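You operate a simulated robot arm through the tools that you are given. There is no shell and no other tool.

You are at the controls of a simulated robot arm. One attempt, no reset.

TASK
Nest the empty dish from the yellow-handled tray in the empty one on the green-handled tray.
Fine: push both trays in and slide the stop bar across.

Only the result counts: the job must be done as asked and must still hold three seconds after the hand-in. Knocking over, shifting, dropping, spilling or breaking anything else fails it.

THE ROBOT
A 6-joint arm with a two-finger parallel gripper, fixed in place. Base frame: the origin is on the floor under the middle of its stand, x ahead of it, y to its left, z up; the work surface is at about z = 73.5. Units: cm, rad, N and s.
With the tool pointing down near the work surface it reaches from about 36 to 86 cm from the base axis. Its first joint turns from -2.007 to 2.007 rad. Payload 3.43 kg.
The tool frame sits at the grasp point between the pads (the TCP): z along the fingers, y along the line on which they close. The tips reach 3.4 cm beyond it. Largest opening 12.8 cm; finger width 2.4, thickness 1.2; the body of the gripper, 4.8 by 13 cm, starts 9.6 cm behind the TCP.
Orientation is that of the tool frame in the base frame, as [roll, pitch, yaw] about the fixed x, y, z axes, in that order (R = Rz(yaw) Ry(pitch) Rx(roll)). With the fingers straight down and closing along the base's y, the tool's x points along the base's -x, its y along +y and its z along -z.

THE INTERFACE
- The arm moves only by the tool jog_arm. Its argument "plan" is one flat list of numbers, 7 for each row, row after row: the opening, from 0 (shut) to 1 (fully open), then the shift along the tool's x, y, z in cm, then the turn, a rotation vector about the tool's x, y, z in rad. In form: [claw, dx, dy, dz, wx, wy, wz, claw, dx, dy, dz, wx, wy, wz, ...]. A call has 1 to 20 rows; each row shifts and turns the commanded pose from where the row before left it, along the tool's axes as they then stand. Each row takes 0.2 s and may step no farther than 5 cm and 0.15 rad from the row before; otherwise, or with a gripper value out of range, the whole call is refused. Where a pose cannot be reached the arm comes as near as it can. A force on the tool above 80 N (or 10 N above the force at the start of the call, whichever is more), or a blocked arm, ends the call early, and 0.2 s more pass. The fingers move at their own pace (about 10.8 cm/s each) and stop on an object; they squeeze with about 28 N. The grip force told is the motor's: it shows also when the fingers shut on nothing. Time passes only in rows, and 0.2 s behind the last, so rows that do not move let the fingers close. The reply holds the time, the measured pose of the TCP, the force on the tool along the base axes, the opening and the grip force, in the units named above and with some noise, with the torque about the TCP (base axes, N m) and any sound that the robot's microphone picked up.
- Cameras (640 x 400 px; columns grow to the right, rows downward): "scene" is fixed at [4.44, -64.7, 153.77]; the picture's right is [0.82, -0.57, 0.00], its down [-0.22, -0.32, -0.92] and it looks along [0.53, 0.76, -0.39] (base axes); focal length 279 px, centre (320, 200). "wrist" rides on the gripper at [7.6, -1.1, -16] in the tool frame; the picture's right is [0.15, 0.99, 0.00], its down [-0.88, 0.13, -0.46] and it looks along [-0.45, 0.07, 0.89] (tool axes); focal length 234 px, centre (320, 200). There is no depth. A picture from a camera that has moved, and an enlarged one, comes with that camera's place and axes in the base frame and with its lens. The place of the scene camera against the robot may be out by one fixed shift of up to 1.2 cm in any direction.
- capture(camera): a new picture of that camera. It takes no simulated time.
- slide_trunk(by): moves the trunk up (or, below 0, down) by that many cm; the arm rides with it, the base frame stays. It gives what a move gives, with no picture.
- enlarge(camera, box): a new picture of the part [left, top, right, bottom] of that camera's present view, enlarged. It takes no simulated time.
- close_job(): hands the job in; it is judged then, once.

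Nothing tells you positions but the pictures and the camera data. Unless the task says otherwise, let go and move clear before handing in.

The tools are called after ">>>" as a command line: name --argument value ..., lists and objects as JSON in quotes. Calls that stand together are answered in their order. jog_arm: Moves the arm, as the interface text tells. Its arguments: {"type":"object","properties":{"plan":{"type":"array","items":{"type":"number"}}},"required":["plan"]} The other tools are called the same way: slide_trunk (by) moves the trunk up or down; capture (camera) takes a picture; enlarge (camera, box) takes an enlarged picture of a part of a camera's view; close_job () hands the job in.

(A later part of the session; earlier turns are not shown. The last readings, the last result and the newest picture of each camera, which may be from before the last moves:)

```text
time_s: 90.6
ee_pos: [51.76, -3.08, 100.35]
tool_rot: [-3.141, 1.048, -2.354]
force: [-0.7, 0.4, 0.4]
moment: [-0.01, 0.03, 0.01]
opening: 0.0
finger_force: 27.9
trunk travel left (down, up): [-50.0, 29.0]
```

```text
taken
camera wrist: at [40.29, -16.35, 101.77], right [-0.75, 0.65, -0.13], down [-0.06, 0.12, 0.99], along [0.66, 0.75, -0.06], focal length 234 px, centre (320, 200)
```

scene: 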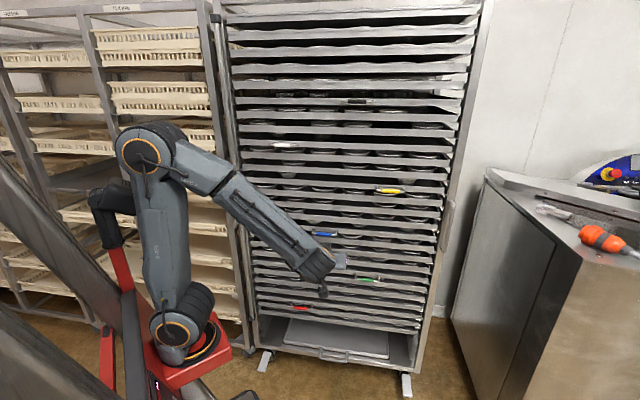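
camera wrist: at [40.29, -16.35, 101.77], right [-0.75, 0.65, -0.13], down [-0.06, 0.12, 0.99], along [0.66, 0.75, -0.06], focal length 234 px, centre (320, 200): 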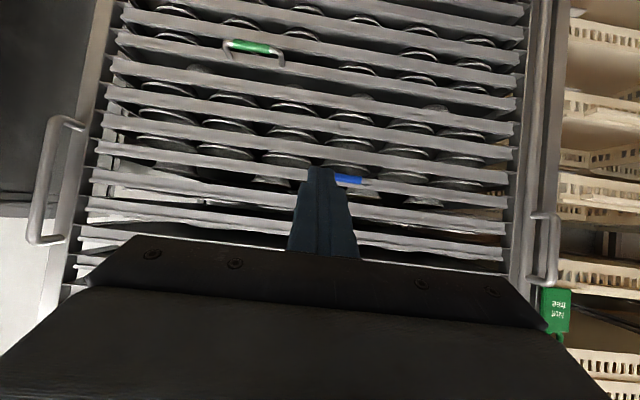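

>>> enlarge --camera "wrist" --box '[480, 160, 600, 350]'

>>> enlarge --camera "wrist" --box '[480, 0, 600, 200]'

>>> enlarge --camera "scene" --box '[190, 0, 270, 100]'

>>> enlarge --camera "scene" --box '[205, 90, 285, 210]'

>>> enlarge --camera "scene" --box '[215, 210, 295, 390]'

>>> enlarge --camera "scene" --box '[200, 0, 500, 60]'

```text
2.11 times, centred on (540, 255) of wrist
camera zoom: at [40.29, -16.35, 101.77], right [-0.75, 0.65, -0.13], down [-0.06, 0.12, 0.99], along [0.66, 0.75, -0.06], focal length 493 px, centre (-143, 84)
```

zoom: 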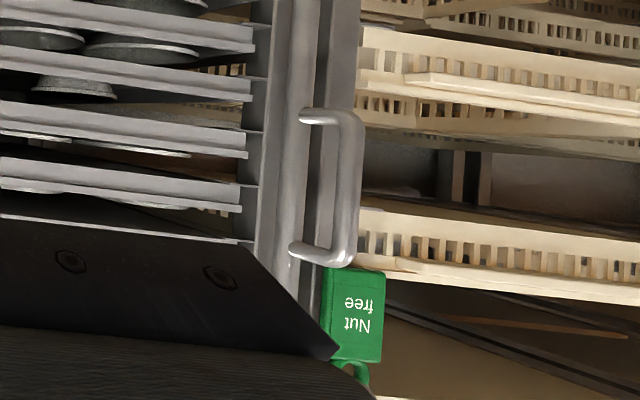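

```text
2.00 times, centred on (540, 100) of wrist
camera zoom: at [40.29, -16.35, 101.77], right [-0.75, 0.65, -0.13], down [-0.06, 0.12, 0.99], along [0.66, 0.75, -0.06], focal length 468 px, centre (-120, 400)
```

zoom: 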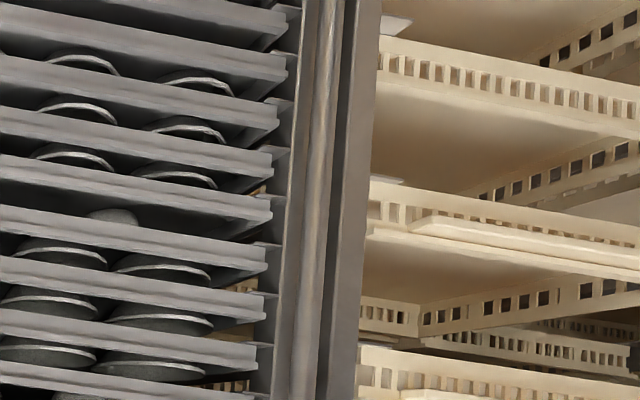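

```text
4.00 times, centred on (230, 50) of scene
camera zoom: at [4.44, -64.7, 153.77], right [0.82, -0.57, 0.0], down [-0.22, -0.32, -0.92], along [0.53, 0.76, -0.39], focal length 1117 px, centre (680, 800)
```

zoom: 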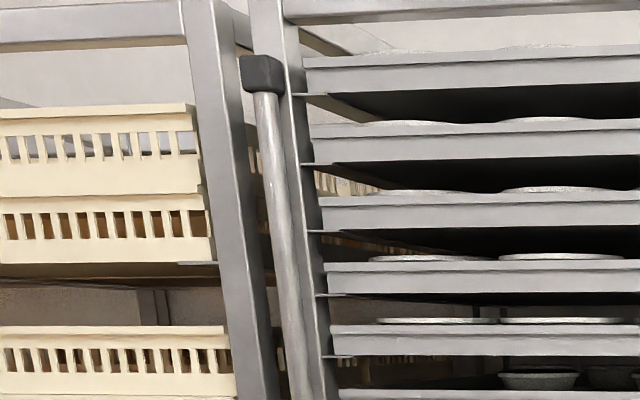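

```text
3.33 times, centred on (245, 150) of scene
camera zoom: at [4.44, -64.7, 153.77], right [0.82, -0.57, 0.0], down [-0.22, -0.32, -0.92], along [0.53, 0.76, -0.39], focal length 931 px, centre (570, 367)
```

zoom: 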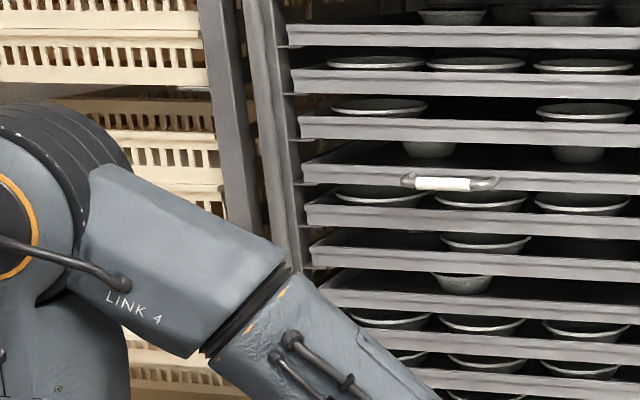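

```text
2.22 times, centred on (255, 300) of scene
camera zoom: at [4.44, -64.7, 153.77], right [0.82, -0.57, 0.0], down [-0.22, -0.32, -0.92], along [0.53, 0.76, -0.39], focal length 620 px, centre (464, -22)
```

zoom: 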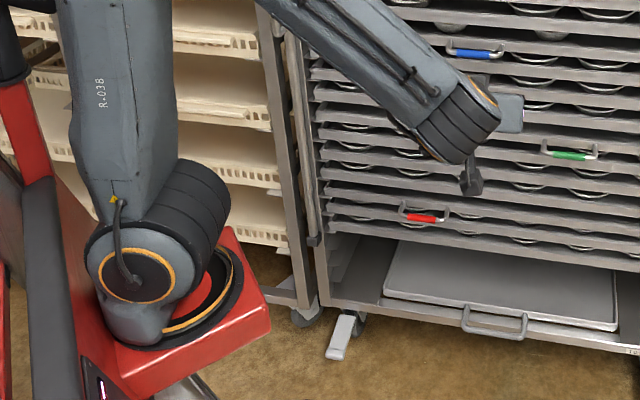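

```text
2.13 times, centred on (350, 30) of scene
camera zoom: at [4.44, -64.7, 153.77], right [0.82, -0.57, 0.0], down [-0.22, -0.32, -0.92], along [0.53, 0.76, -0.39], focal length 596 px, centre (256, 563)
```

zoom: 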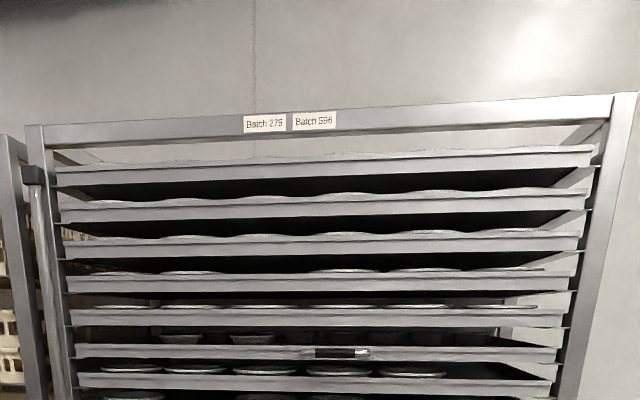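

I take the vertical tube with black end blocks and the U-handle, at s≈-5 just left of the trays, to be the stop bar. It should slide right in front of the tray ends. I'll lower the trunk a little for reach, then swing left at a safe stand-off to look at it up close.

>>> slide_trunk --by -10

>>> jog_arm --plan '[0, 0, 0, 0, 0, 0.131, 0, 0, 0, 0, 0, 0, 0.131, 0, 0, -3.43, 0, -0.15, 0, 0, 0, 0, -3.43, 0, -0.15, 0, 0, 0, 0, -3.43, 0, -0.15, 0, 0, 0, 0, -3.43, 0, -0.15, 0, 0, 0, 0, -3.43, 0, -0.15, 0, 0, 0, 0, 0, 4, 0, 0, 0, 0, 0, 0, 4, 0, 0, 0, 0, 0, 0, 4, 0, 0, 0, 0, 0, 0, 4, 0, 0, 0, 0, 0, 0, 4, 0, 0, 0, 0]'

>>> capture --camera "scene"

>>> capture --camera "wrist"

```text
time_s: 91.9
ee_pos: [51.86, -3.04, 90.35]
tool_rot: [-3.139, 1.046, -2.353]
force: [0.6, 0.1, -0.1]
moment: [-0.01, -0.02, -0.01]
opening: 0.0
finger_force: 28.4
trunk travel left (down, up): [-40.0, 39.0]
```

```text
time_s: 94.5
ee_pos: [54.15, 20.2, 101.33]
tool_rot: [3.14, 0.784, -2.352]
force: [0.7, -1.1, 0.1]
moment: [-0.03, 0.02, -0.03]
opening: 0.01
finger_force: 28.1
out of reach, approached as far as the arm can: row 9, 10, 11, 12
trunk travel left (down, up): [-40.0, 39.0]
```

```text
taken
```

scene: 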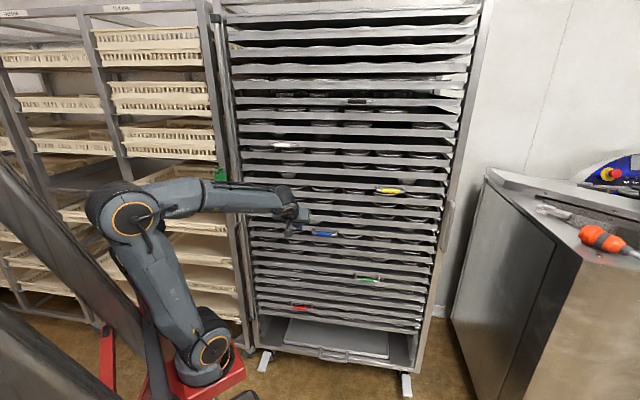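

```text
taken
camera wrist: at [43.26, 7.64, 107.09], right [-0.77, 0.62, -0.1], down [0.12, 0.31, 0.94], along [0.62, 0.72, -0.31], focal length 234 px, centre (320, 200)
```

wrist: 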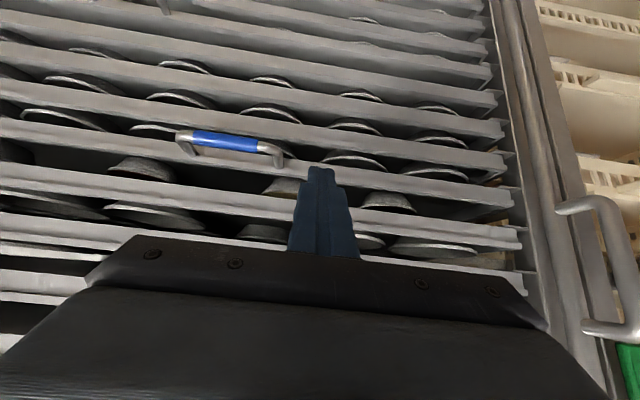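

That swing hit the arm's reach limit and it stopped further in than commanded, though nothing was touched (force about 0). I'll check where it settles with a null move before choosing a better posture.

>>> jog_arm --plan '[0, 0, 0, 0, 0, 0, 0]'

```text
time_s: 94.9
ee_pos: [54.18, 20.24, 101.19]
tool_rot: [3.141, 0.784, -2.352]
force: [0.5, -0.3, 1.2]
moment: [0.01, 0.0, 0.01]
opening: 0.0
finger_force: 27.7
trunk travel left (down, up): [-40.0, 39.0]
```

The commanded pose simply settled where the arm could reach. I'll stand the tool up to about 30° of lean and raise the trunk. That gives the wrist more room, and then I'll continue left toward the bar.

>>> jog_arm --plan '[0, 0, 0, 0, 0, 0.131, 0, 0, 0, 0, 0, 0, 0.131, 0]'

>>> slide_trunk --by 15

>>> capture --camera "scene"

```text
time_s: 95.5
ee_pos: [53.88, 20.22, 101.18]
tool_rot: [-3.141, 0.522, -2.354]
force: [-1.2, -0.1, 0.7]
moment: [-0.03, -0.01, 0.0]
opening: 0.03
finger_force: 27.7
trunk travel left (down, up): [-40.0, 39.0]
```

```text
time_s: 97.3
ee_pos: [53.79, 20.04, 116.13]
tool_rot: [-3.141, 0.523, -2.353]
force: [0.1, -0.1, 0.2]
moment: [-0.01, -0.02, -0.02]
opening: 0.0
finger_force: 27.9
trunk travel left (down, up): [-55.0, 24.0]
```

```text
taken
```

scene: 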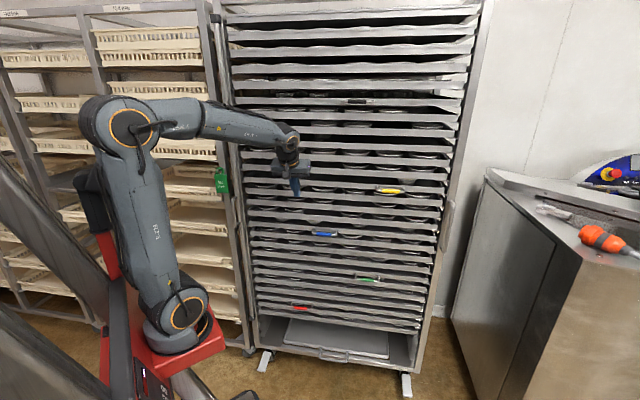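

>>> jog_arm --plan '[0, 2.1, 0, 2.54, 0, 0, 0, 0, 2.1, 0, 2.54, 0, 0, 0, 0, 2.1, 0, 2.54, 0, 0, 0, 0, 2.1, 0, 2.54, 0, 0, 0]'

>>> capture --camera "wrist"

```text
time_s: 98.3
ee_pos: [52.14, 18.58, 102.99]
tool_rot: [-3.141, 0.52, -2.354]
force: [0.0, 0.8, -0.1]
moment: [-0.01, -0.01, 0.0]
opening: 0.02
finger_force: 28.0
trunk travel left (down, up): [-55.0, 24.0]
```

```text
taken
camera wrist: at [42.75, 7.46, 113.09], right [-0.79, 0.61, -0.07], down [0.29, 0.47, 0.83], along [0.54, 0.64, -0.55], focal length 234 px, centre (320, 200)
```

wrist: 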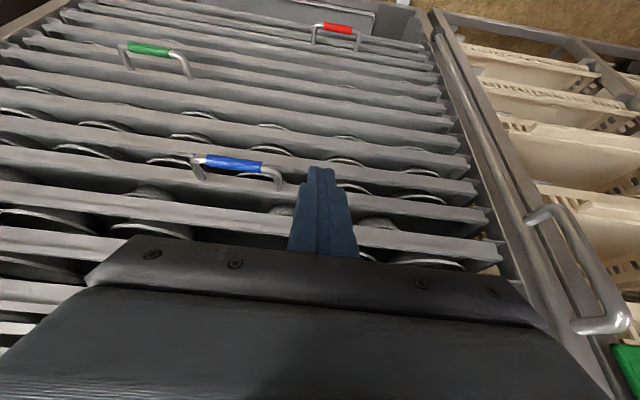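

>>> jog_arm --plan '[0, 0, 2, 0, 0, 0, 0, 0, 0, 2, 0, 0, 0, 0, 0, 0, 2, 0, 0, 0, 0, 0, 0, 2, 0, 0, 0, 0, 0, 0, 2, 0, 0, 0, 0, 0, 0, 2, 0, 0, 0, 0]'

>>> capture --camera "wrist"

>>> capture --camera "scene"

```text
time_s: 99.7
ee_pos: [43.77, 27.0, 103.12]
tool_rot: [-3.141, 0.523, -2.352]
force: [-0.5, -0.1, -0.5]
moment: [0.0, 0.05, 0.0]
opening: 0.01
finger_force: 28.0
trunk travel left (down, up): [-55.0, 24.0]
```

```text
taken
camera wrist: at [34.33, 15.87, 113.1], right [-0.79, 0.61, -0.07], down [0.28, 0.47, 0.83], along [0.54, 0.64, -0.55], focal length 234 px, centre (320, 200)
```

wrist: 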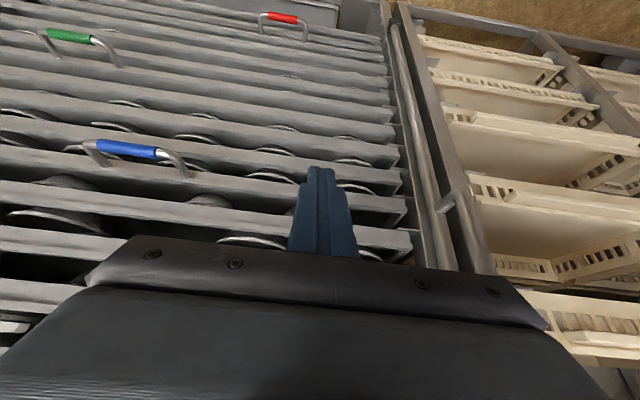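

```text
taken
```

scene: 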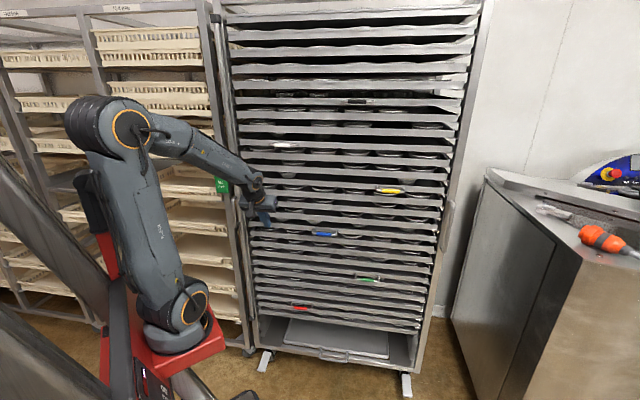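

>>> enlarge --camera "wrist" --box '[380, 140, 520, 280]'

>>> enlarge --camera "scene" --box '[200, 160, 290, 260]'

```text
2.86 times, centred on (450, 210) of wrist
camera zoom: at [34.33, 15.87, 113.1], right [-0.79, 0.61, -0.07], down [0.28, 0.47, 0.83], along [0.54, 0.64, -0.55], focal length 669 px, centre (-51, 171)
```

zoom: 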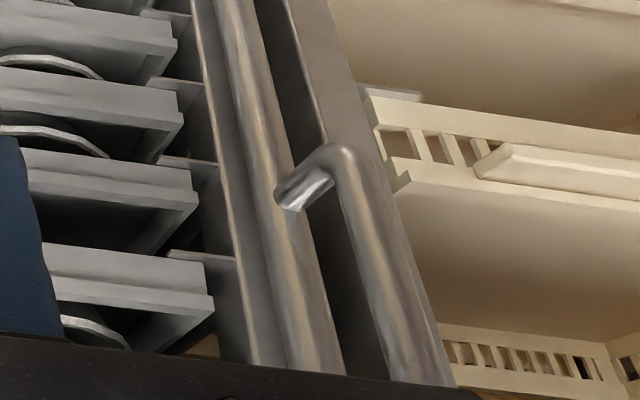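

```text
4.00 times, centred on (245, 210) of scene
camera zoom: at [4.44, -64.7, 153.77], right [0.82, -0.57, 0.0], down [-0.22, -0.32, -0.92], along [0.53, 0.76, -0.39], focal length 1117 px, centre (620, 160)
```

zoom: 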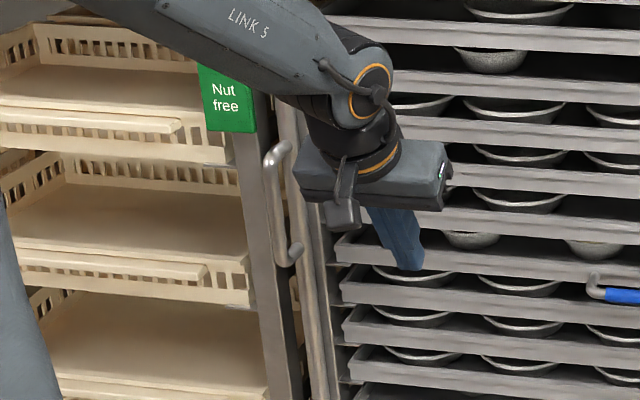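

>>> jog_arm --plan '[0, -0.625, 1.75, -1.08, 0, 0, 0, 0, -0.625, 1.75, -1.08, 0, 0, 0, 0, -0.625, 1.75, -1.08, 0, 0, 0, 0.2, -0.625, 1.75, -1.08, 0, 0, 0, 0.35, 0, 0, 0, 0, 0, 0]'

>>> capture --camera "wrist"

>>> enlarge --camera "wrist" --box '[310, 100, 470, 240]'

>>> enlarge --camera "scene" --box '[200, 160, 290, 260]'

```text
time_s: 100.9
ee_pos: [38.69, 31.95, 108.15]
tool_rot: [3.14, 0.522, -2.352]
force: [0.5, -0.3, 0.3]
moment: [-0.01, -0.01, 0.01]
opening: 4.47
finger_force: 0.0
trunk travel left (down, up): [-55.0, 24.0]
```

```text
taken
camera wrist: at [29.29, 20.9, 118.11], right [-0.79, 0.61, -0.07], down [0.29, 0.47, 0.83], along [0.54, 0.64, -0.55], focal length 234 px, centre (320, 200)
```

wrist: 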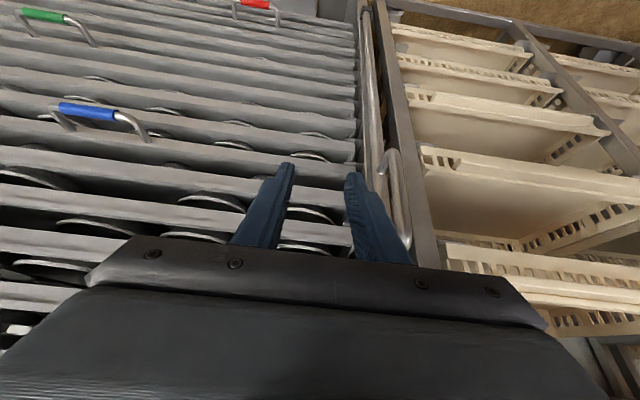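

```text
2.86 times, centred on (390, 170) of wrist
camera zoom: at [29.29, 20.9, 118.11], right [-0.79, 0.61, -0.07], down [0.29, 0.47, 0.83], along [0.54, 0.64, -0.55], focal length 669 px, centre (120, 286)
```

zoom: 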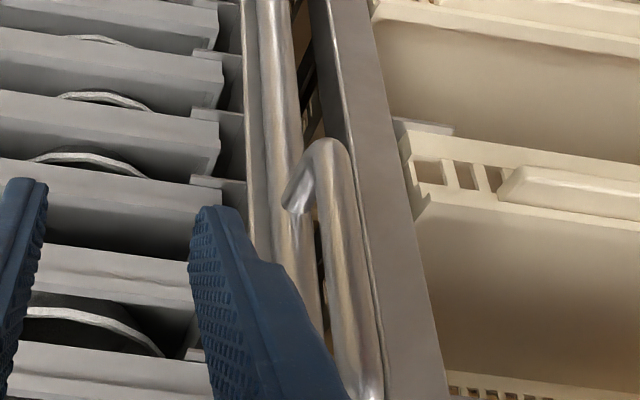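

```text
4.00 times, centred on (245, 210) of scene
camera zoom: at [4.44, -64.7, 153.77], right [0.82, -0.57, 0.0], down [-0.22, -0.32, -0.92], along [0.53, 0.76, -0.39], focal length 1117 px, centre (620, 160)
```

zoom: 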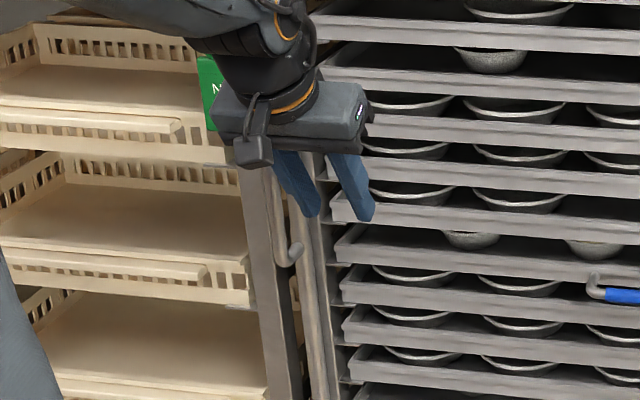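

The grip of the bar's handle is at about n=55.2, s=-4.4, spanning z 97–108. The hanging tag is above and behind (z>110, n>55.5) and I'll keep well clear of it. Next I'll line up in front of the grip, low on it, with the fingers straddling.

>>> jog_arm --plan '[0.35, 1.03, 0, 1.78, 0, 0, 0, 0.35, 1.03, 0, 1.78, 0, 0, 0, 0.35, 1.03, 0, 1.78, 0, 0, 0, 0.35, 0, 1.84, 0, 0, 0, 0, 0.35, 0, 1.84, 0, 0, 0, 0, 0.35, 0, 1.84, 0, 0, 0, 0, 0.35, 0, 1.84, 0, 0, 0, 0, 0.35, 0, 1.84, 0, 0, 0, 0]'

>>> capture --camera "wrist"

>>> enlarge --camera "wrist" --box '[240, 110, 400, 240]'

>>> enlarge --camera "scene" --box '[200, 160, 290, 260]'

```text
time_s: 102.7
ee_pos: [32.34, 38.52, 101.77]
tool_rot: [3.14, 0.524, -2.352]
force: [-1.4, -0.4, -1.1]
moment: [0.04, -0.02, -0.03]
opening: 4.46
finger_force: 0.1
trunk travel left (down, up): [-55.0, 24.0]
```

```text
taken
camera wrist: at [22.93, 27.33, 111.75], right [-0.79, 0.61, -0.07], down [0.28, 0.47, 0.83], along [0.54, 0.64, -0.55], focal length 234 px, centre (320, 200)
```

wrist: 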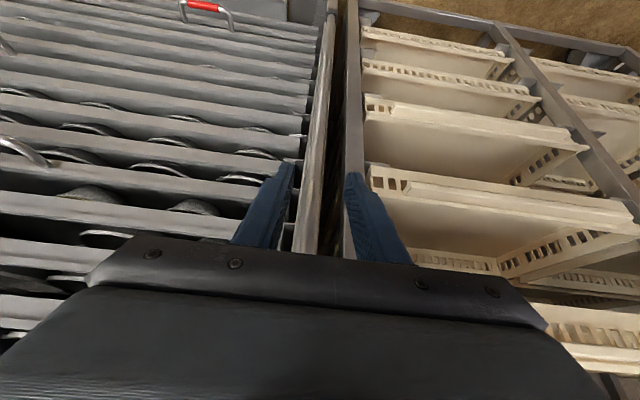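

```text
3.08 times, centred on (320, 175) of wrist
camera zoom: at [22.93, 27.33, 111.75], right [-0.79, 0.61, -0.07], down [0.28, 0.47, 0.83], along [0.54, 0.64, -0.55], focal length 720 px, centre (320, 277)
```

zoom: 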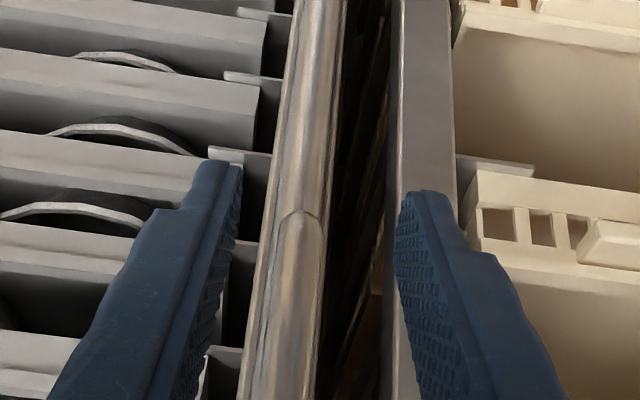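

```text
4.00 times, centred on (245, 210) of scene
camera zoom: at [4.44, -64.7, 153.77], right [0.82, -0.57, 0.0], down [-0.22, -0.32, -0.92], along [0.53, 0.76, -0.39], focal length 1117 px, centre (620, 160)
```

zoom: 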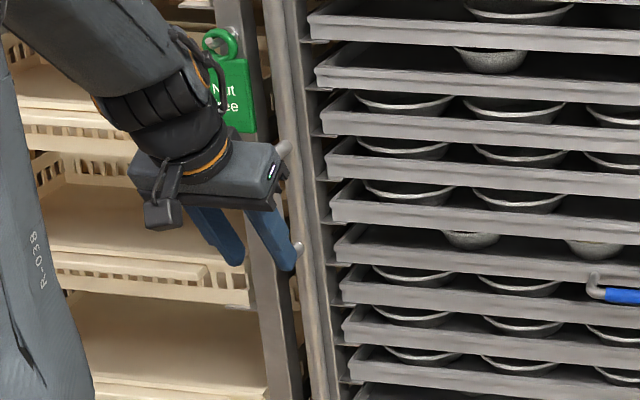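

From head-on, the grip is at n≈54.4, s≈-3.9, so I need to shift about 0.45 cm right and move 3.7 cm in. I'll go in slowly with the fingers open around it.

>>> jog_arm --plan '[0.38, 0, -0.23, 0, 0, 0, 0, 0.38, 0, -0.22, 0, 0, 0, 0, 0.38, -0.8, 0, 0.4625, 0, 0, 0, 0.38, -0.8, 0, 0.4625, 0, 0, 0, 0.38, -0.8, 0, 0.4625, 0, 0, 0, 0.38, -0.8, 0, 0.4625, 0, 0, 0]'

>>> enlarge --camera "wrist" --box '[240, 110, 400, 240]'

>>> enlarge --camera "scene" --box '[210, 170, 280, 240]'

```text
time_s: 104.1
ee_pos: [35.2, 40.61, 101.88]
tool_rot: [3.141, 0.524, -2.354]
force: [-0.3, -0.1, -0.8]
moment: [0.0, -0.01, -0.03]
opening: 4.86
finger_force: 0.1
trunk travel left (down, up): [-55.0, 24.0]
```

```text
3.08 times, centred on (320, 175) of wrist
camera zoom: at [25.83, 29.55, 111.92], right [-0.79, 0.61, -0.07], down [0.29, 0.47, 0.83], along [0.54, 0.64, -0.55], focal length 720 px, centre (320, 277)
```

zoom: 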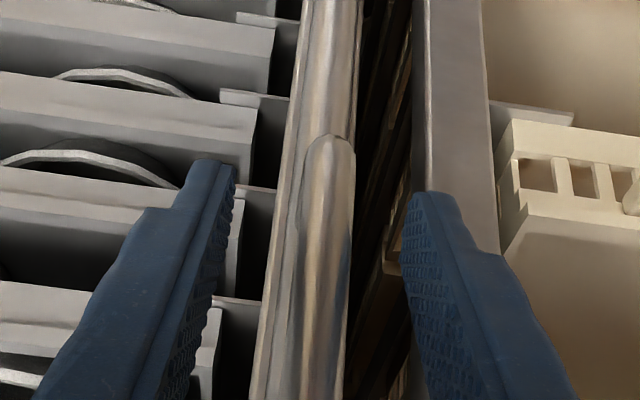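

```text
5.71 times, centred on (245, 205) of scene
camera zoom: at [4.44, -64.7, 153.77], right [0.82, -0.57, 0.0], down [-0.22, -0.32, -0.92], along [0.53, 0.76, -0.39], focal length 1595 px, centre (749, 171)
```

zoom: 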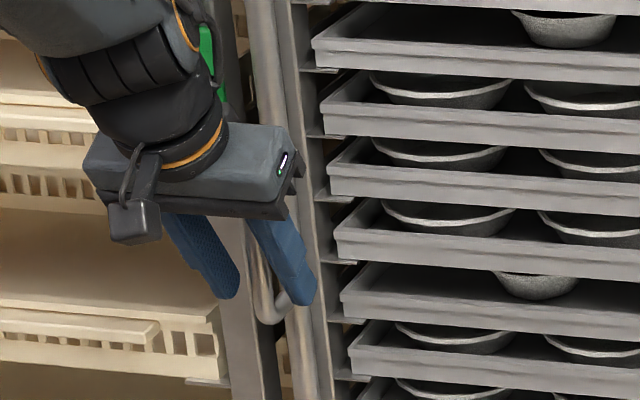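

The grip is centred between the fingers. I'll close on it.

>>> jog_arm --plan '[0.2, 0, 0, 0, 0, 0, 0, 0.05, 0, 0, 0, 0, 0, 0, 0.0, 0, 0, 0, 0, 0, 0, 0.0, 0, 0, 0, 0, 0, 0]'

>>> enlarge --camera "wrist" --box '[240, 110, 400, 240]'

>>> enlarge --camera "scene" --box '[210, 170, 280, 240]'

```text
time_s: 105.1
ee_pos: [35.18, 40.66, 101.83]
tool_rot: [-3.142, 0.521, -2.352]
force: [-0.7, 1.8, -0.7]
moment: [0.01, 0.03, 0.0]
opening: 1.46
finger_force: 45.1
trunk travel left (down, up): [-55.0, 24.0]
```

```text
3.08 times, centred on (320, 175) of wrist
camera zoom: at [25.83, 29.57, 111.92], right [-0.79, 0.61, -0.07], down [0.29, 0.47, 0.83], along [0.54, 0.64, -0.55], focal length 720 px, centre (320, 277)
```

zoom: 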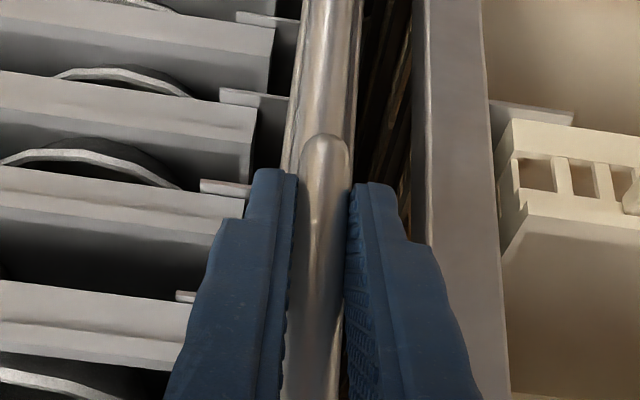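

```text
5.71 times, centred on (245, 205) of scene
camera zoom: at [4.44, -64.7, 153.77], right [0.82, -0.57, 0.0], down [-0.22, -0.32, -0.92], along [0.53, 0.76, -0.39], focal length 1595 px, centre (749, 171)
```

zoom: 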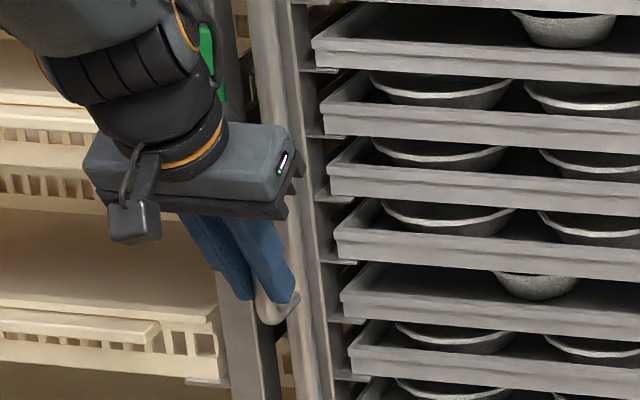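

Gripped at 1.46 cm. I'll try sliding the bar to the right gently and watch the forces.

>>> jog_arm --plan '[0, 0, -0.3, 0, 0, 0, 0, 0, 0, -0.5, 0, 0, 0, 0, 0, 0, -0.6, 0, 0, 0, 0, 0, 0, -0.6, 0, 0, 0, 0]'

>>> enlarge --camera "scene" --box '[210, 170, 280, 240]'

>>> enlarge --camera "scene" --box '[190, 0, 270, 100]'

```text
time_s: 106.1
ee_pos: [36.64, 39.34, 101.91]
tool_rot: [3.142, 0.521, -2.351]
force: [2.1, 8.5, -11.8]
moment: [0.46, -0.28, 0.06]
opening: 1.47
finger_force: 45.5
trunk travel left (down, up): [-55.0, 24.0]
```

```text
5.71 times, centred on (245, 205) of scene
camera zoom: at [4.44, -64.7, 153.77], right [0.82, -0.57, 0.0], down [-0.22, -0.32, -0.92], along [0.53, 0.76, -0.39], focal length 1595 px, centre (749, 171)
```

zoom: 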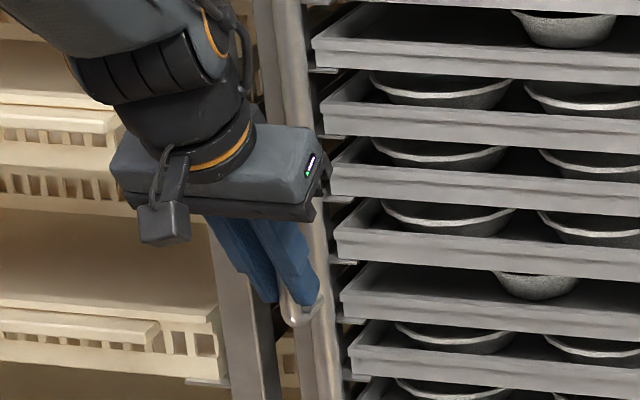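

```text
4.00 times, centred on (230, 50) of scene
camera zoom: at [4.44, -64.7, 153.77], right [0.82, -0.57, 0.0], down [-0.22, -0.32, -0.92], along [0.53, 0.76, -0.39], focal length 1117 px, centre (680, 800)
```

zoom: 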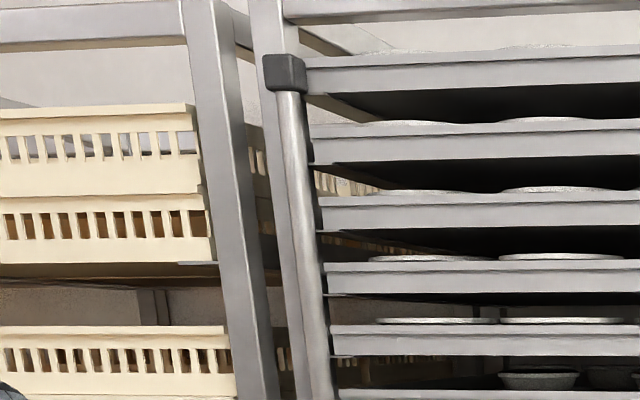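

The bar, with its top block, slides sideways as expected. I'll trim a bit of vertical load and continue to the right, watching for the end of travel.

>>> jog_arm --plan '[0, 0, -0.4, 0.14, 0, 0, 0, 0, 0, -0.6, 0, 0, 0, 0, 0, 0, -0.7, 0, 0, 0, 0, 0, 0, -0.7, 0, 0, 0, 0, 0, 0, -0.7, 0, 0, 0, 0, 0, 0, -0.5, 0, 0, 0, 0]'

>>> capture --camera "scene"

>>> enlarge --camera "scene" --box '[190, 0, 290, 125]'

```text
time_s: 107.5
ee_pos: [39.02, 36.89, 101.89]
tool_rot: [-3.142, 0.525, -2.352]
force: [-13.0, -7.0, 19.9]
moment: [0.78, -0.56, 0.02]
opening: 1.46
finger_force: 45.2
trunk travel left (down, up): [-55.0, 24.0]
```

```text
taken
```

scene: 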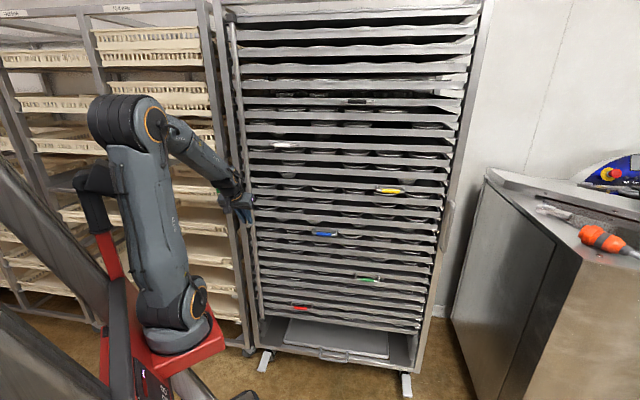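

```text
3.20 times, centred on (240, 62) of scene
camera zoom: at [4.44, -64.7, 153.77], right [0.82, -0.57, 0.0], down [-0.22, -0.32, -0.92], along [0.53, 0.76, -0.39], focal length 893 px, centre (576, 640)
```

zoom: 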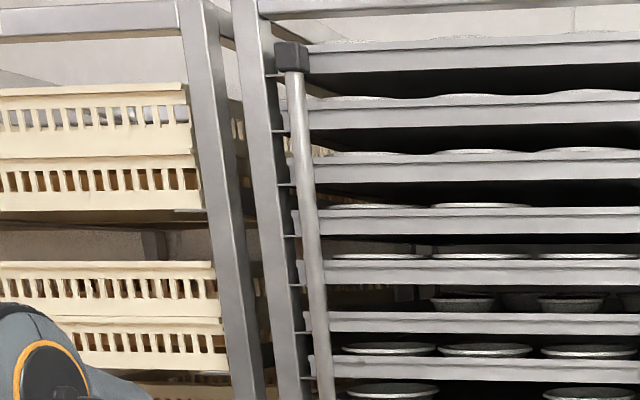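

The bar is now crossing in front of the tray ends, about 5.4 cm so far, with only light friction. I'll ease the trim back and continue carefully until it reaches its end.

>>> jog_arm --plan '[0, 0, -0.2, -0.09, 0, 0, 0, 0, 0, -0.5, 0, 0, 0, 0, 0, 0, -0.5, 0, 0, 0, 0, 0, 0, -0.5, 0, 0, 0, 0]'

>>> enlarge --camera "scene" --box '[190, 0, 310, 150]'

>>> enlarge --camera "scene" --box '[210, 180, 310, 340]'

```text
time_s: 108.4
ee_pos: [39.44, 36.49, 101.83]
tool_rot: [3.136, 0.523, -2.352]
force: [-71.0, 46.3, 3.4]
moment: [0.75, -0.08, 0.98]
opening: 1.51
finger_force: 44.7
trunk travel left (down, up): [-55.0, 24.0]
stopped in row 4: the force on the tool passed its limit at 89 N (the readings are from after the stop); the commanded pose is now the measured one
```

```text
2.67 times, centred on (250, 75) of scene
camera zoom: at [4.44, -64.7, 153.77], right [0.82, -0.57, 0.0], down [-0.22, -0.32, -0.92], along [0.53, 0.76, -0.39], focal length 744 px, centre (507, 533)
```

zoom: 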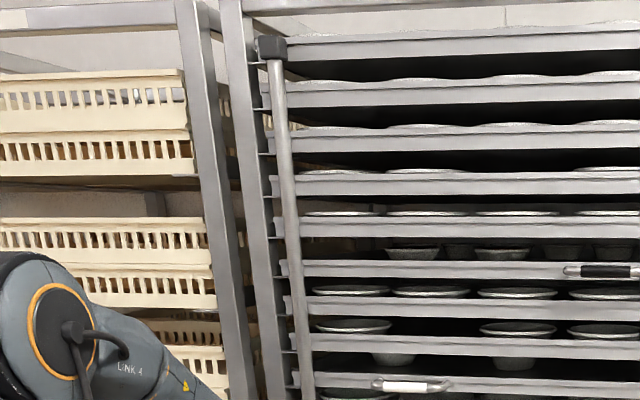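

```text
2.50 times, centred on (260, 260) of scene
camera zoom: at [4.44, -64.7, 153.77], right [0.82, -0.57, 0.0], down [-0.22, -0.32, -0.92], along [0.53, 0.76, -0.39], focal length 698 px, centre (470, 50)
```

zoom: 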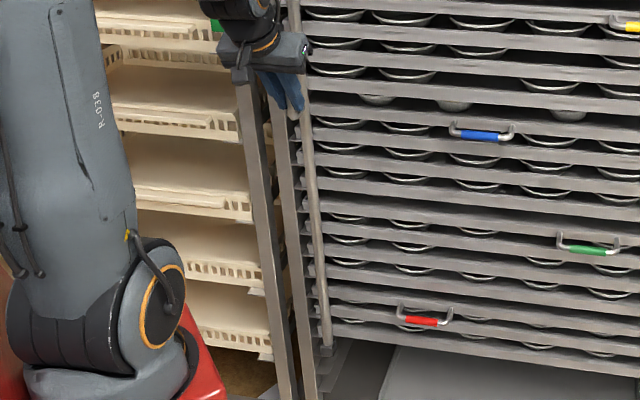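

The bar came up against a hard end stop after 6 cm of travel, with its tube now in front of every tray's left end. I'll relax the arm and check that it stays there.

>>> jog_arm --plan '[0, 0, 0.05, 0, 0, 0, 0, 0, 0, 0, 0, 0, 0, 0]'

>>> enlarge --camera "wrist" --box '[200, 80, 440, 240]'

```text
time_s: 109.0
ee_pos: [39.33, 36.46, 101.87]
tool_rot: [3.139, 0.523, -2.35]
force: [-79.1, 48.2, 10.2]
moment: [0.21, 0.95, 1.06]
opening: 1.44
finger_force: 45.4
trunk travel left (down, up): [-55.0, 24.0]
```

```text
2.50 times, centred on (320, 160) of wrist
camera zoom: at [30.1, 25.32, 111.89], right [-0.79, 0.6, -0.07], down [0.28, 0.47, 0.83], along [0.54, 0.64, -0.55], focal length 585 px, centre (320, 300)
```

zoom: 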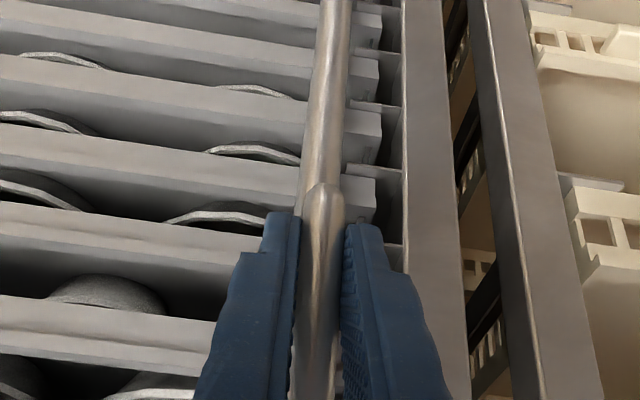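

>>> jog_arm --plan '[0, 0, 0.2, 0, 0, 0, 0, 0, 0, 0, 0, 0, 0, 0]'

```text
time_s: 109.6
ee_pos: [39.42, 36.51, 101.87]
tool_rot: [3.137, 0.526, -2.353]
force: [-72.2, 32.6, 12.4]
moment: [0.03, 0.71, 0.9]
opening: 1.46
finger_force: 45.1
trunk travel left (down, up): [-55.0, 24.0]
```

>>> jog_arm --plan '[0, 0.08, 0.3, -0.05, 0, 0, 0, 0, 0.08, 0.3, -0.05, 0, 0, 0, 0, 0, 0.15, 0, 0, 0, 0, 0, 0, 0, 0, 0, 0, 0]'

```text
time_s: 110.6
ee_pos: [39.34, 36.61, 101.85]
tool_rot: [3.137, 0.524, -2.356]
force: [1.5, -5.4, 12.4]
moment: [-1.02, -0.25, -0.23]
opening: 1.45
finger_force: 44.3
trunk travel left (down, up): [-55.0, 24.0]
```

The load is nearly relieved. I'll seat the bar lightly against its end once more, then open the gripper and back straight out.

>>> jog_arm --plan '[0, 0, -0.2, 0, 0, 0, 0, 0, 0, -0.1, 0, 0, 0, 0, 0, 0, 0, 0, 0, 0, 0]'

>>> jog_arm --plan '[0.15, 0, 0, 0, 0, 0, 0, 0.3, 0, 0, 0, 0, 0, 0, 0.35, 0, 0, 0, 0, 0, 0, 0.35, 0, 0, 0, 0, 0, 0]'

>>> enlarge --camera "wrist" --box '[200, 80, 440, 240]'

>>> enlarge --camera "scene" --box '[190, 0, 310, 150]'

```text
time_s: 111.4
ee_pos: [39.34, 36.53, 101.85]
tool_rot: [3.137, 0.524, -2.354]
force: [-9.9, 17.5, 16.0]
moment: [-0.45, -0.35, 0.28]
opening: 1.48
finger_force: 45.3
trunk travel left (down, up): [-55.0, 24.0]
```

```text
time_s: 112.4
ee_pos: [39.33, 36.32, 101.74]
tool_rot: [3.135, 0.525, -2.356]
force: [0.2, -0.3, 0.2]
moment: [-0.01, 0.03, -0.01]
opening: 4.48
finger_force: 0.1
trunk travel left (down, up): [-55.0, 24.0]
```

```text
2.50 times, centred on (320, 160) of wrist
camera zoom: at [30.07, 25.26, 111.77], right [-0.79, 0.61, -0.07], down [0.29, 0.47, 0.83], along [0.54, 0.64, -0.55], focal length 585 px, centre (320, 300)
```

zoom: 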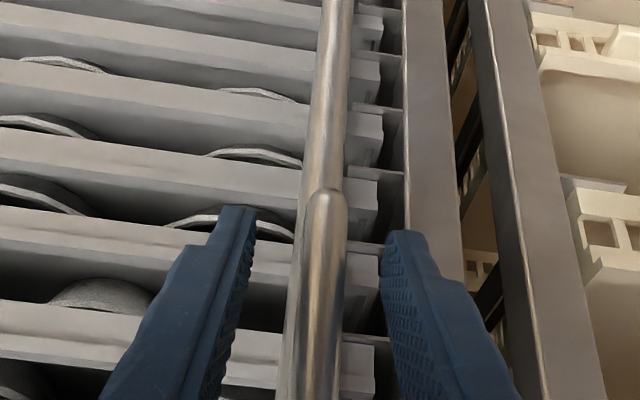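

```text
2.67 times, centred on (250, 75) of scene
camera zoom: at [4.44, -64.7, 153.77], right [0.82, -0.57, 0.0], down [-0.22, -0.32, -0.92], along [0.53, 0.76, -0.39], focal length 744 px, centre (507, 533)
```

zoom: 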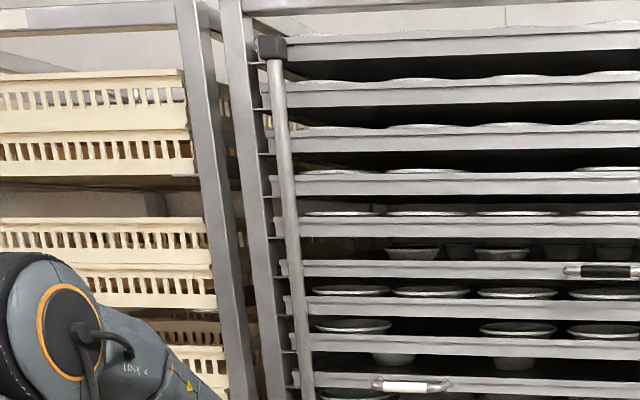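

The bar stays put with the fingers open. I'll back straight out from the handle a few centimetres and then move right and away.

>>> jog_arm --plan '[0.35, 0.52, 0, -0.3, 0, 0, 0, 0.35, 0.87, 0, -0.5, 0, 0, 0, 0.35, 0.87, 0, -0.5, 0, 0, 0, 0.35, 0.87, 0, -0.5, 0, 0, 0]'

>>> capture --camera "wrist"

>>> enlarge --camera "scene" --box '[200, 150, 300, 270]'

```text
time_s: 113.4
ee_pos: [36.97, 33.94, 101.8]
tool_rot: [3.137, 0.523, -2.356]
force: [0.6, 0.8, -0.1]
moment: [0.0, 0.01, -0.01]
opening: 4.49
finger_force: 0.1
trunk travel left (down, up): [-55.0, 24.0]
```

```text
taken
camera wrist: at [27.58, 22.72, 111.82], right [-0.79, 0.61, -0.07], down [0.29, 0.47, 0.84], along [0.54, 0.64, -0.55], focal length 234 px, centre (320, 200)
```

wrist: 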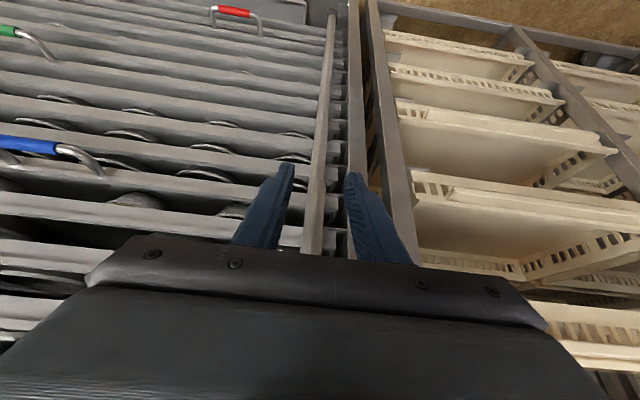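

```text
3.33 times, centred on (250, 210) of scene
camera zoom: at [4.44, -64.7, 153.77], right [0.82, -0.57, 0.0], down [-0.22, -0.32, -0.92], along [0.53, 0.76, -0.39], focal length 931 px, centre (553, 167)
```

zoom: 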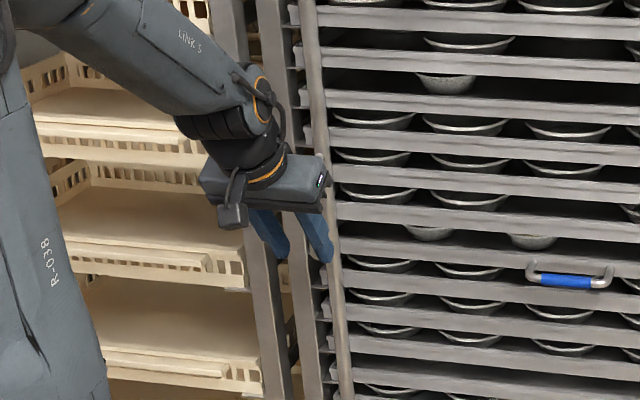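

>>> jog_arm --plan '[0.35, 0.52, 0, -0.3, 0, 0, 0, 0.35, 0.52, 0, -0.3, 0, 0, 0, 0.2, 0, -1.5, 0, 0, 0, 0, 0.2, 0, -2.0, 0, 0, 0, 0, 0.2, 0, -2.5, 0, 0, 0, 0, 0.2, 0, -2.5, 0, 0, 0, 0, 0.2, 0, -2.5, 0, 0, 0, 0, 0.2, 0, -2.5, 0, 0, 0, 0]'

>>> capture --camera "scene"

>>> capture --camera "wrist"

```text
time_s: 115.2
ee_pos: [45.54, 23.6, 101.82]
tool_rot: [3.137, 0.523, -2.355]
force: [-0.1, -1.0, 0.4]
moment: [0.01, 0.03, 0.01]
opening: 2.57
finger_force: 0.2
trunk travel left (down, up): [-55.0, 24.0]
```

```text
taken
```

scene: 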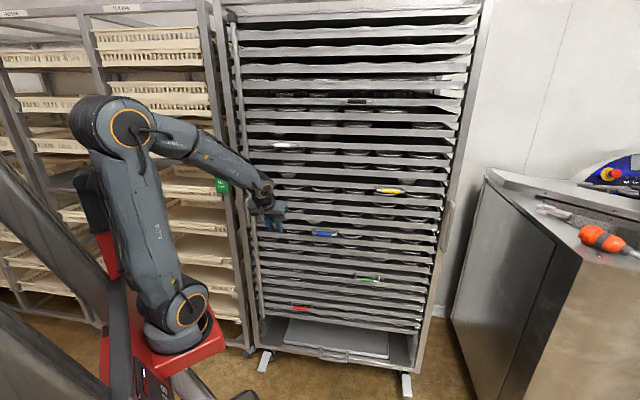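

```text
taken
camera wrist: at [36.19, 12.43, 111.85], right [-0.79, 0.61, -0.07], down [0.29, 0.47, 0.84], along [0.54, 0.64, -0.55], focal length 234 px, centre (320, 200)
```

wrist: 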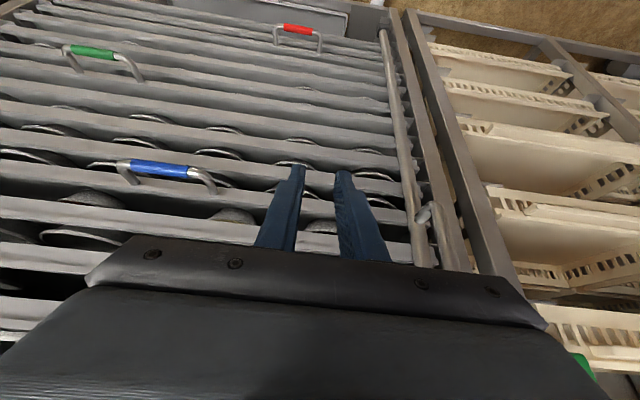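

The bar is in place and the tag is undisturbed. I'll move the arm well clear and then inspect everything, including the nested dishes inside the green tray.

>>> jog_arm --plan '[0.2, 0, -3, 0, 0, 0, 0, 0.2, 0, -3, 0, 0, 0, 0, 0.2, 0, -3, 0, 0, 0, 0, 0.2, 0.5, -3, -1, 0, 0, 0, 0.2, 1.0, -3, -1.5, 0, 0, 0, 0.2, 1.5, -3, -1.5, 0, 0, 0, 0.2, 1.5, -3, -1.5, 0, 0, 0]'

>>> capture --camera "scene"

>>> enlarge --camera "scene" --box '[300, 240, 440, 310]'

>>> enlarge --camera "scene" --box '[210, 0, 290, 120]'

>>> enlarge --camera "scene" --box '[200, 150, 300, 340]'

```text
time_s: 116.8
ee_pos: [55.78, 4.0, 104.48]
tool_rot: [3.136, 0.523, -2.357]
force: [-0.5, 0.7, 0.8]
moment: [-0.03, 0.04, -0.01]
opening: 2.54
finger_force: 0.0
trunk travel left (down, up): [-55.0, 24.0]
```

```text
taken
```

scene: 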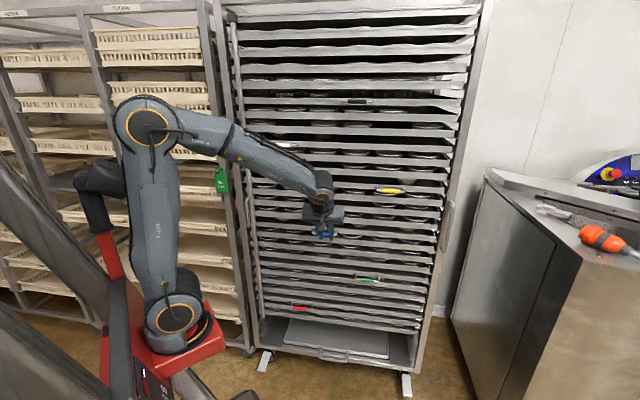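

```text
4.57 times, centred on (370, 275) of scene
camera zoom: at [4.44, -64.7, 153.77], right [0.82, -0.57, 0.0], down [-0.22, -0.32, -0.92], along [0.53, 0.76, -0.39], focal length 1276 px, centre (91, -143)
```

zoom: 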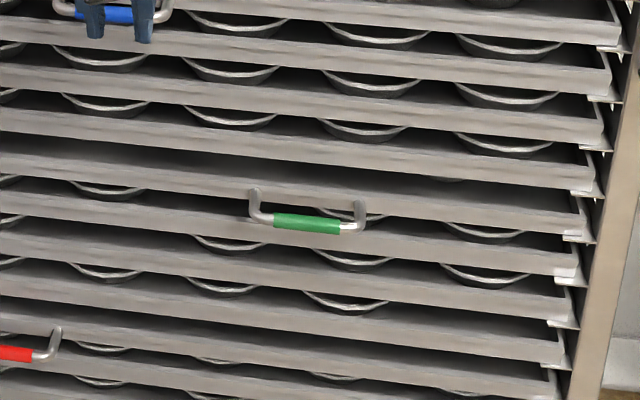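

```text
3.33 times, centred on (250, 60) of scene
camera zoom: at [4.44, -64.7, 153.77], right [0.82, -0.57, 0.0], down [-0.22, -0.32, -0.92], along [0.53, 0.76, -0.39], focal length 931 px, centre (553, 667)
```

zoom: 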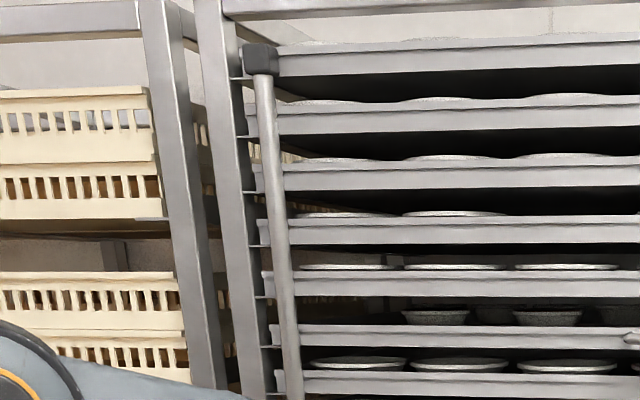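

```text
2.11 times, centred on (250, 245) of scene
camera zoom: at [4.44, -64.7, 153.77], right [0.82, -0.57, 0.0], down [-0.22, -0.32, -0.92], along [0.53, 0.76, -0.39], focal length 588 px, centre (467, 105)
```

zoom: 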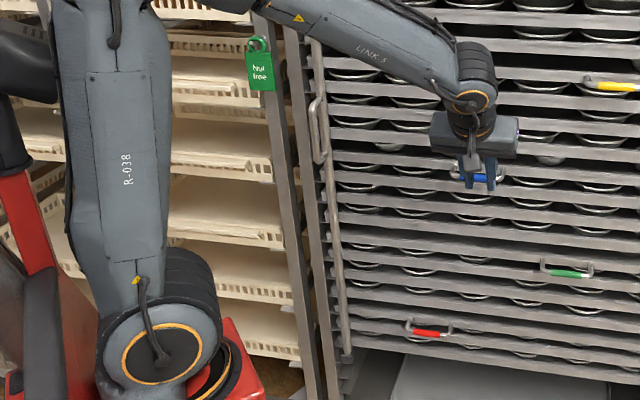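

Nothing looks disturbed. For a final check of the nested pair inside the closed green tray, I'll bring the wrist camera down to tray height, staying well in front of the rack.

>>> jog_arm --plan '[0.2, 0, 0, 0, 0, -0.131, 0, 0.2, 0, 0, 0, 0, -0.131, 0, 0.2, 0, 0, 0, 0, -0.131, 0, 0.2, 0, 0, 0, 0, -0.131, 0]'

>>> slide_trunk --by -28

>>> capture --camera "wrist"

>>> enlarge --camera "wrist" --box '[180, 140, 320, 240]'

```text
time_s: 117.8
ee_pos: [55.76, 4.0, 104.41]
tool_rot: [3.135, 1.048, -2.359]
force: [-0.4, 0.5, 0.3]
moment: [0.0, 0.03, -0.03]
opening: 2.56
finger_force: 0.1
trunk travel left (down, up): [-55.0, 24.0]
```

```text
time_s: 120.6
ee_pos: [56.14, 3.87, 76.34]
tool_rot: [3.129, 1.045, -2.362]
force: [0.0, 0.3, -0.1]
moment: [0.03, -0.02, 0.02]
opening: 2.57
finger_force: 0.0
trunk travel left (down, up): [-27.0, 52.0]
```

```text
taken
camera wrist: at [44.59, -9.45, 77.68], right [-0.76, 0.64, -0.12], down [-0.06, 0.12, 0.99], along [0.65, 0.76, -0.06], focal length 234 px, centre (320, 200)
```

wrist: 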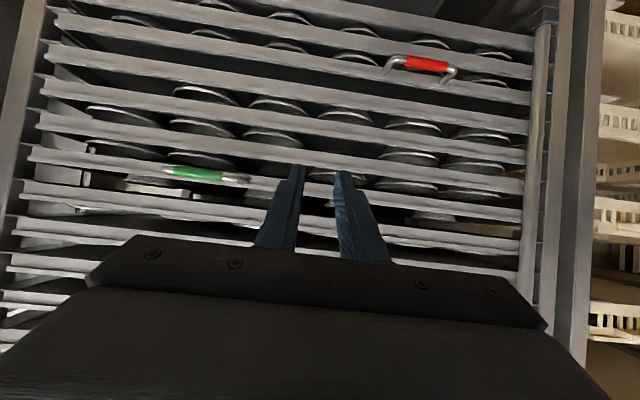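

```text
4.00 times, centred on (250, 190) of wrist
camera zoom: at [44.59, -9.45, 77.68], right [-0.76, 0.64, -0.12], down [-0.06, 0.12, 0.99], along [0.65, 0.76, -0.06], focal length 937 px, centre (600, 240)
```

zoom: 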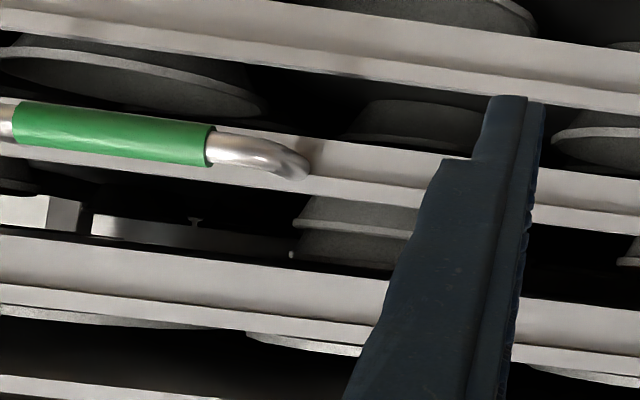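

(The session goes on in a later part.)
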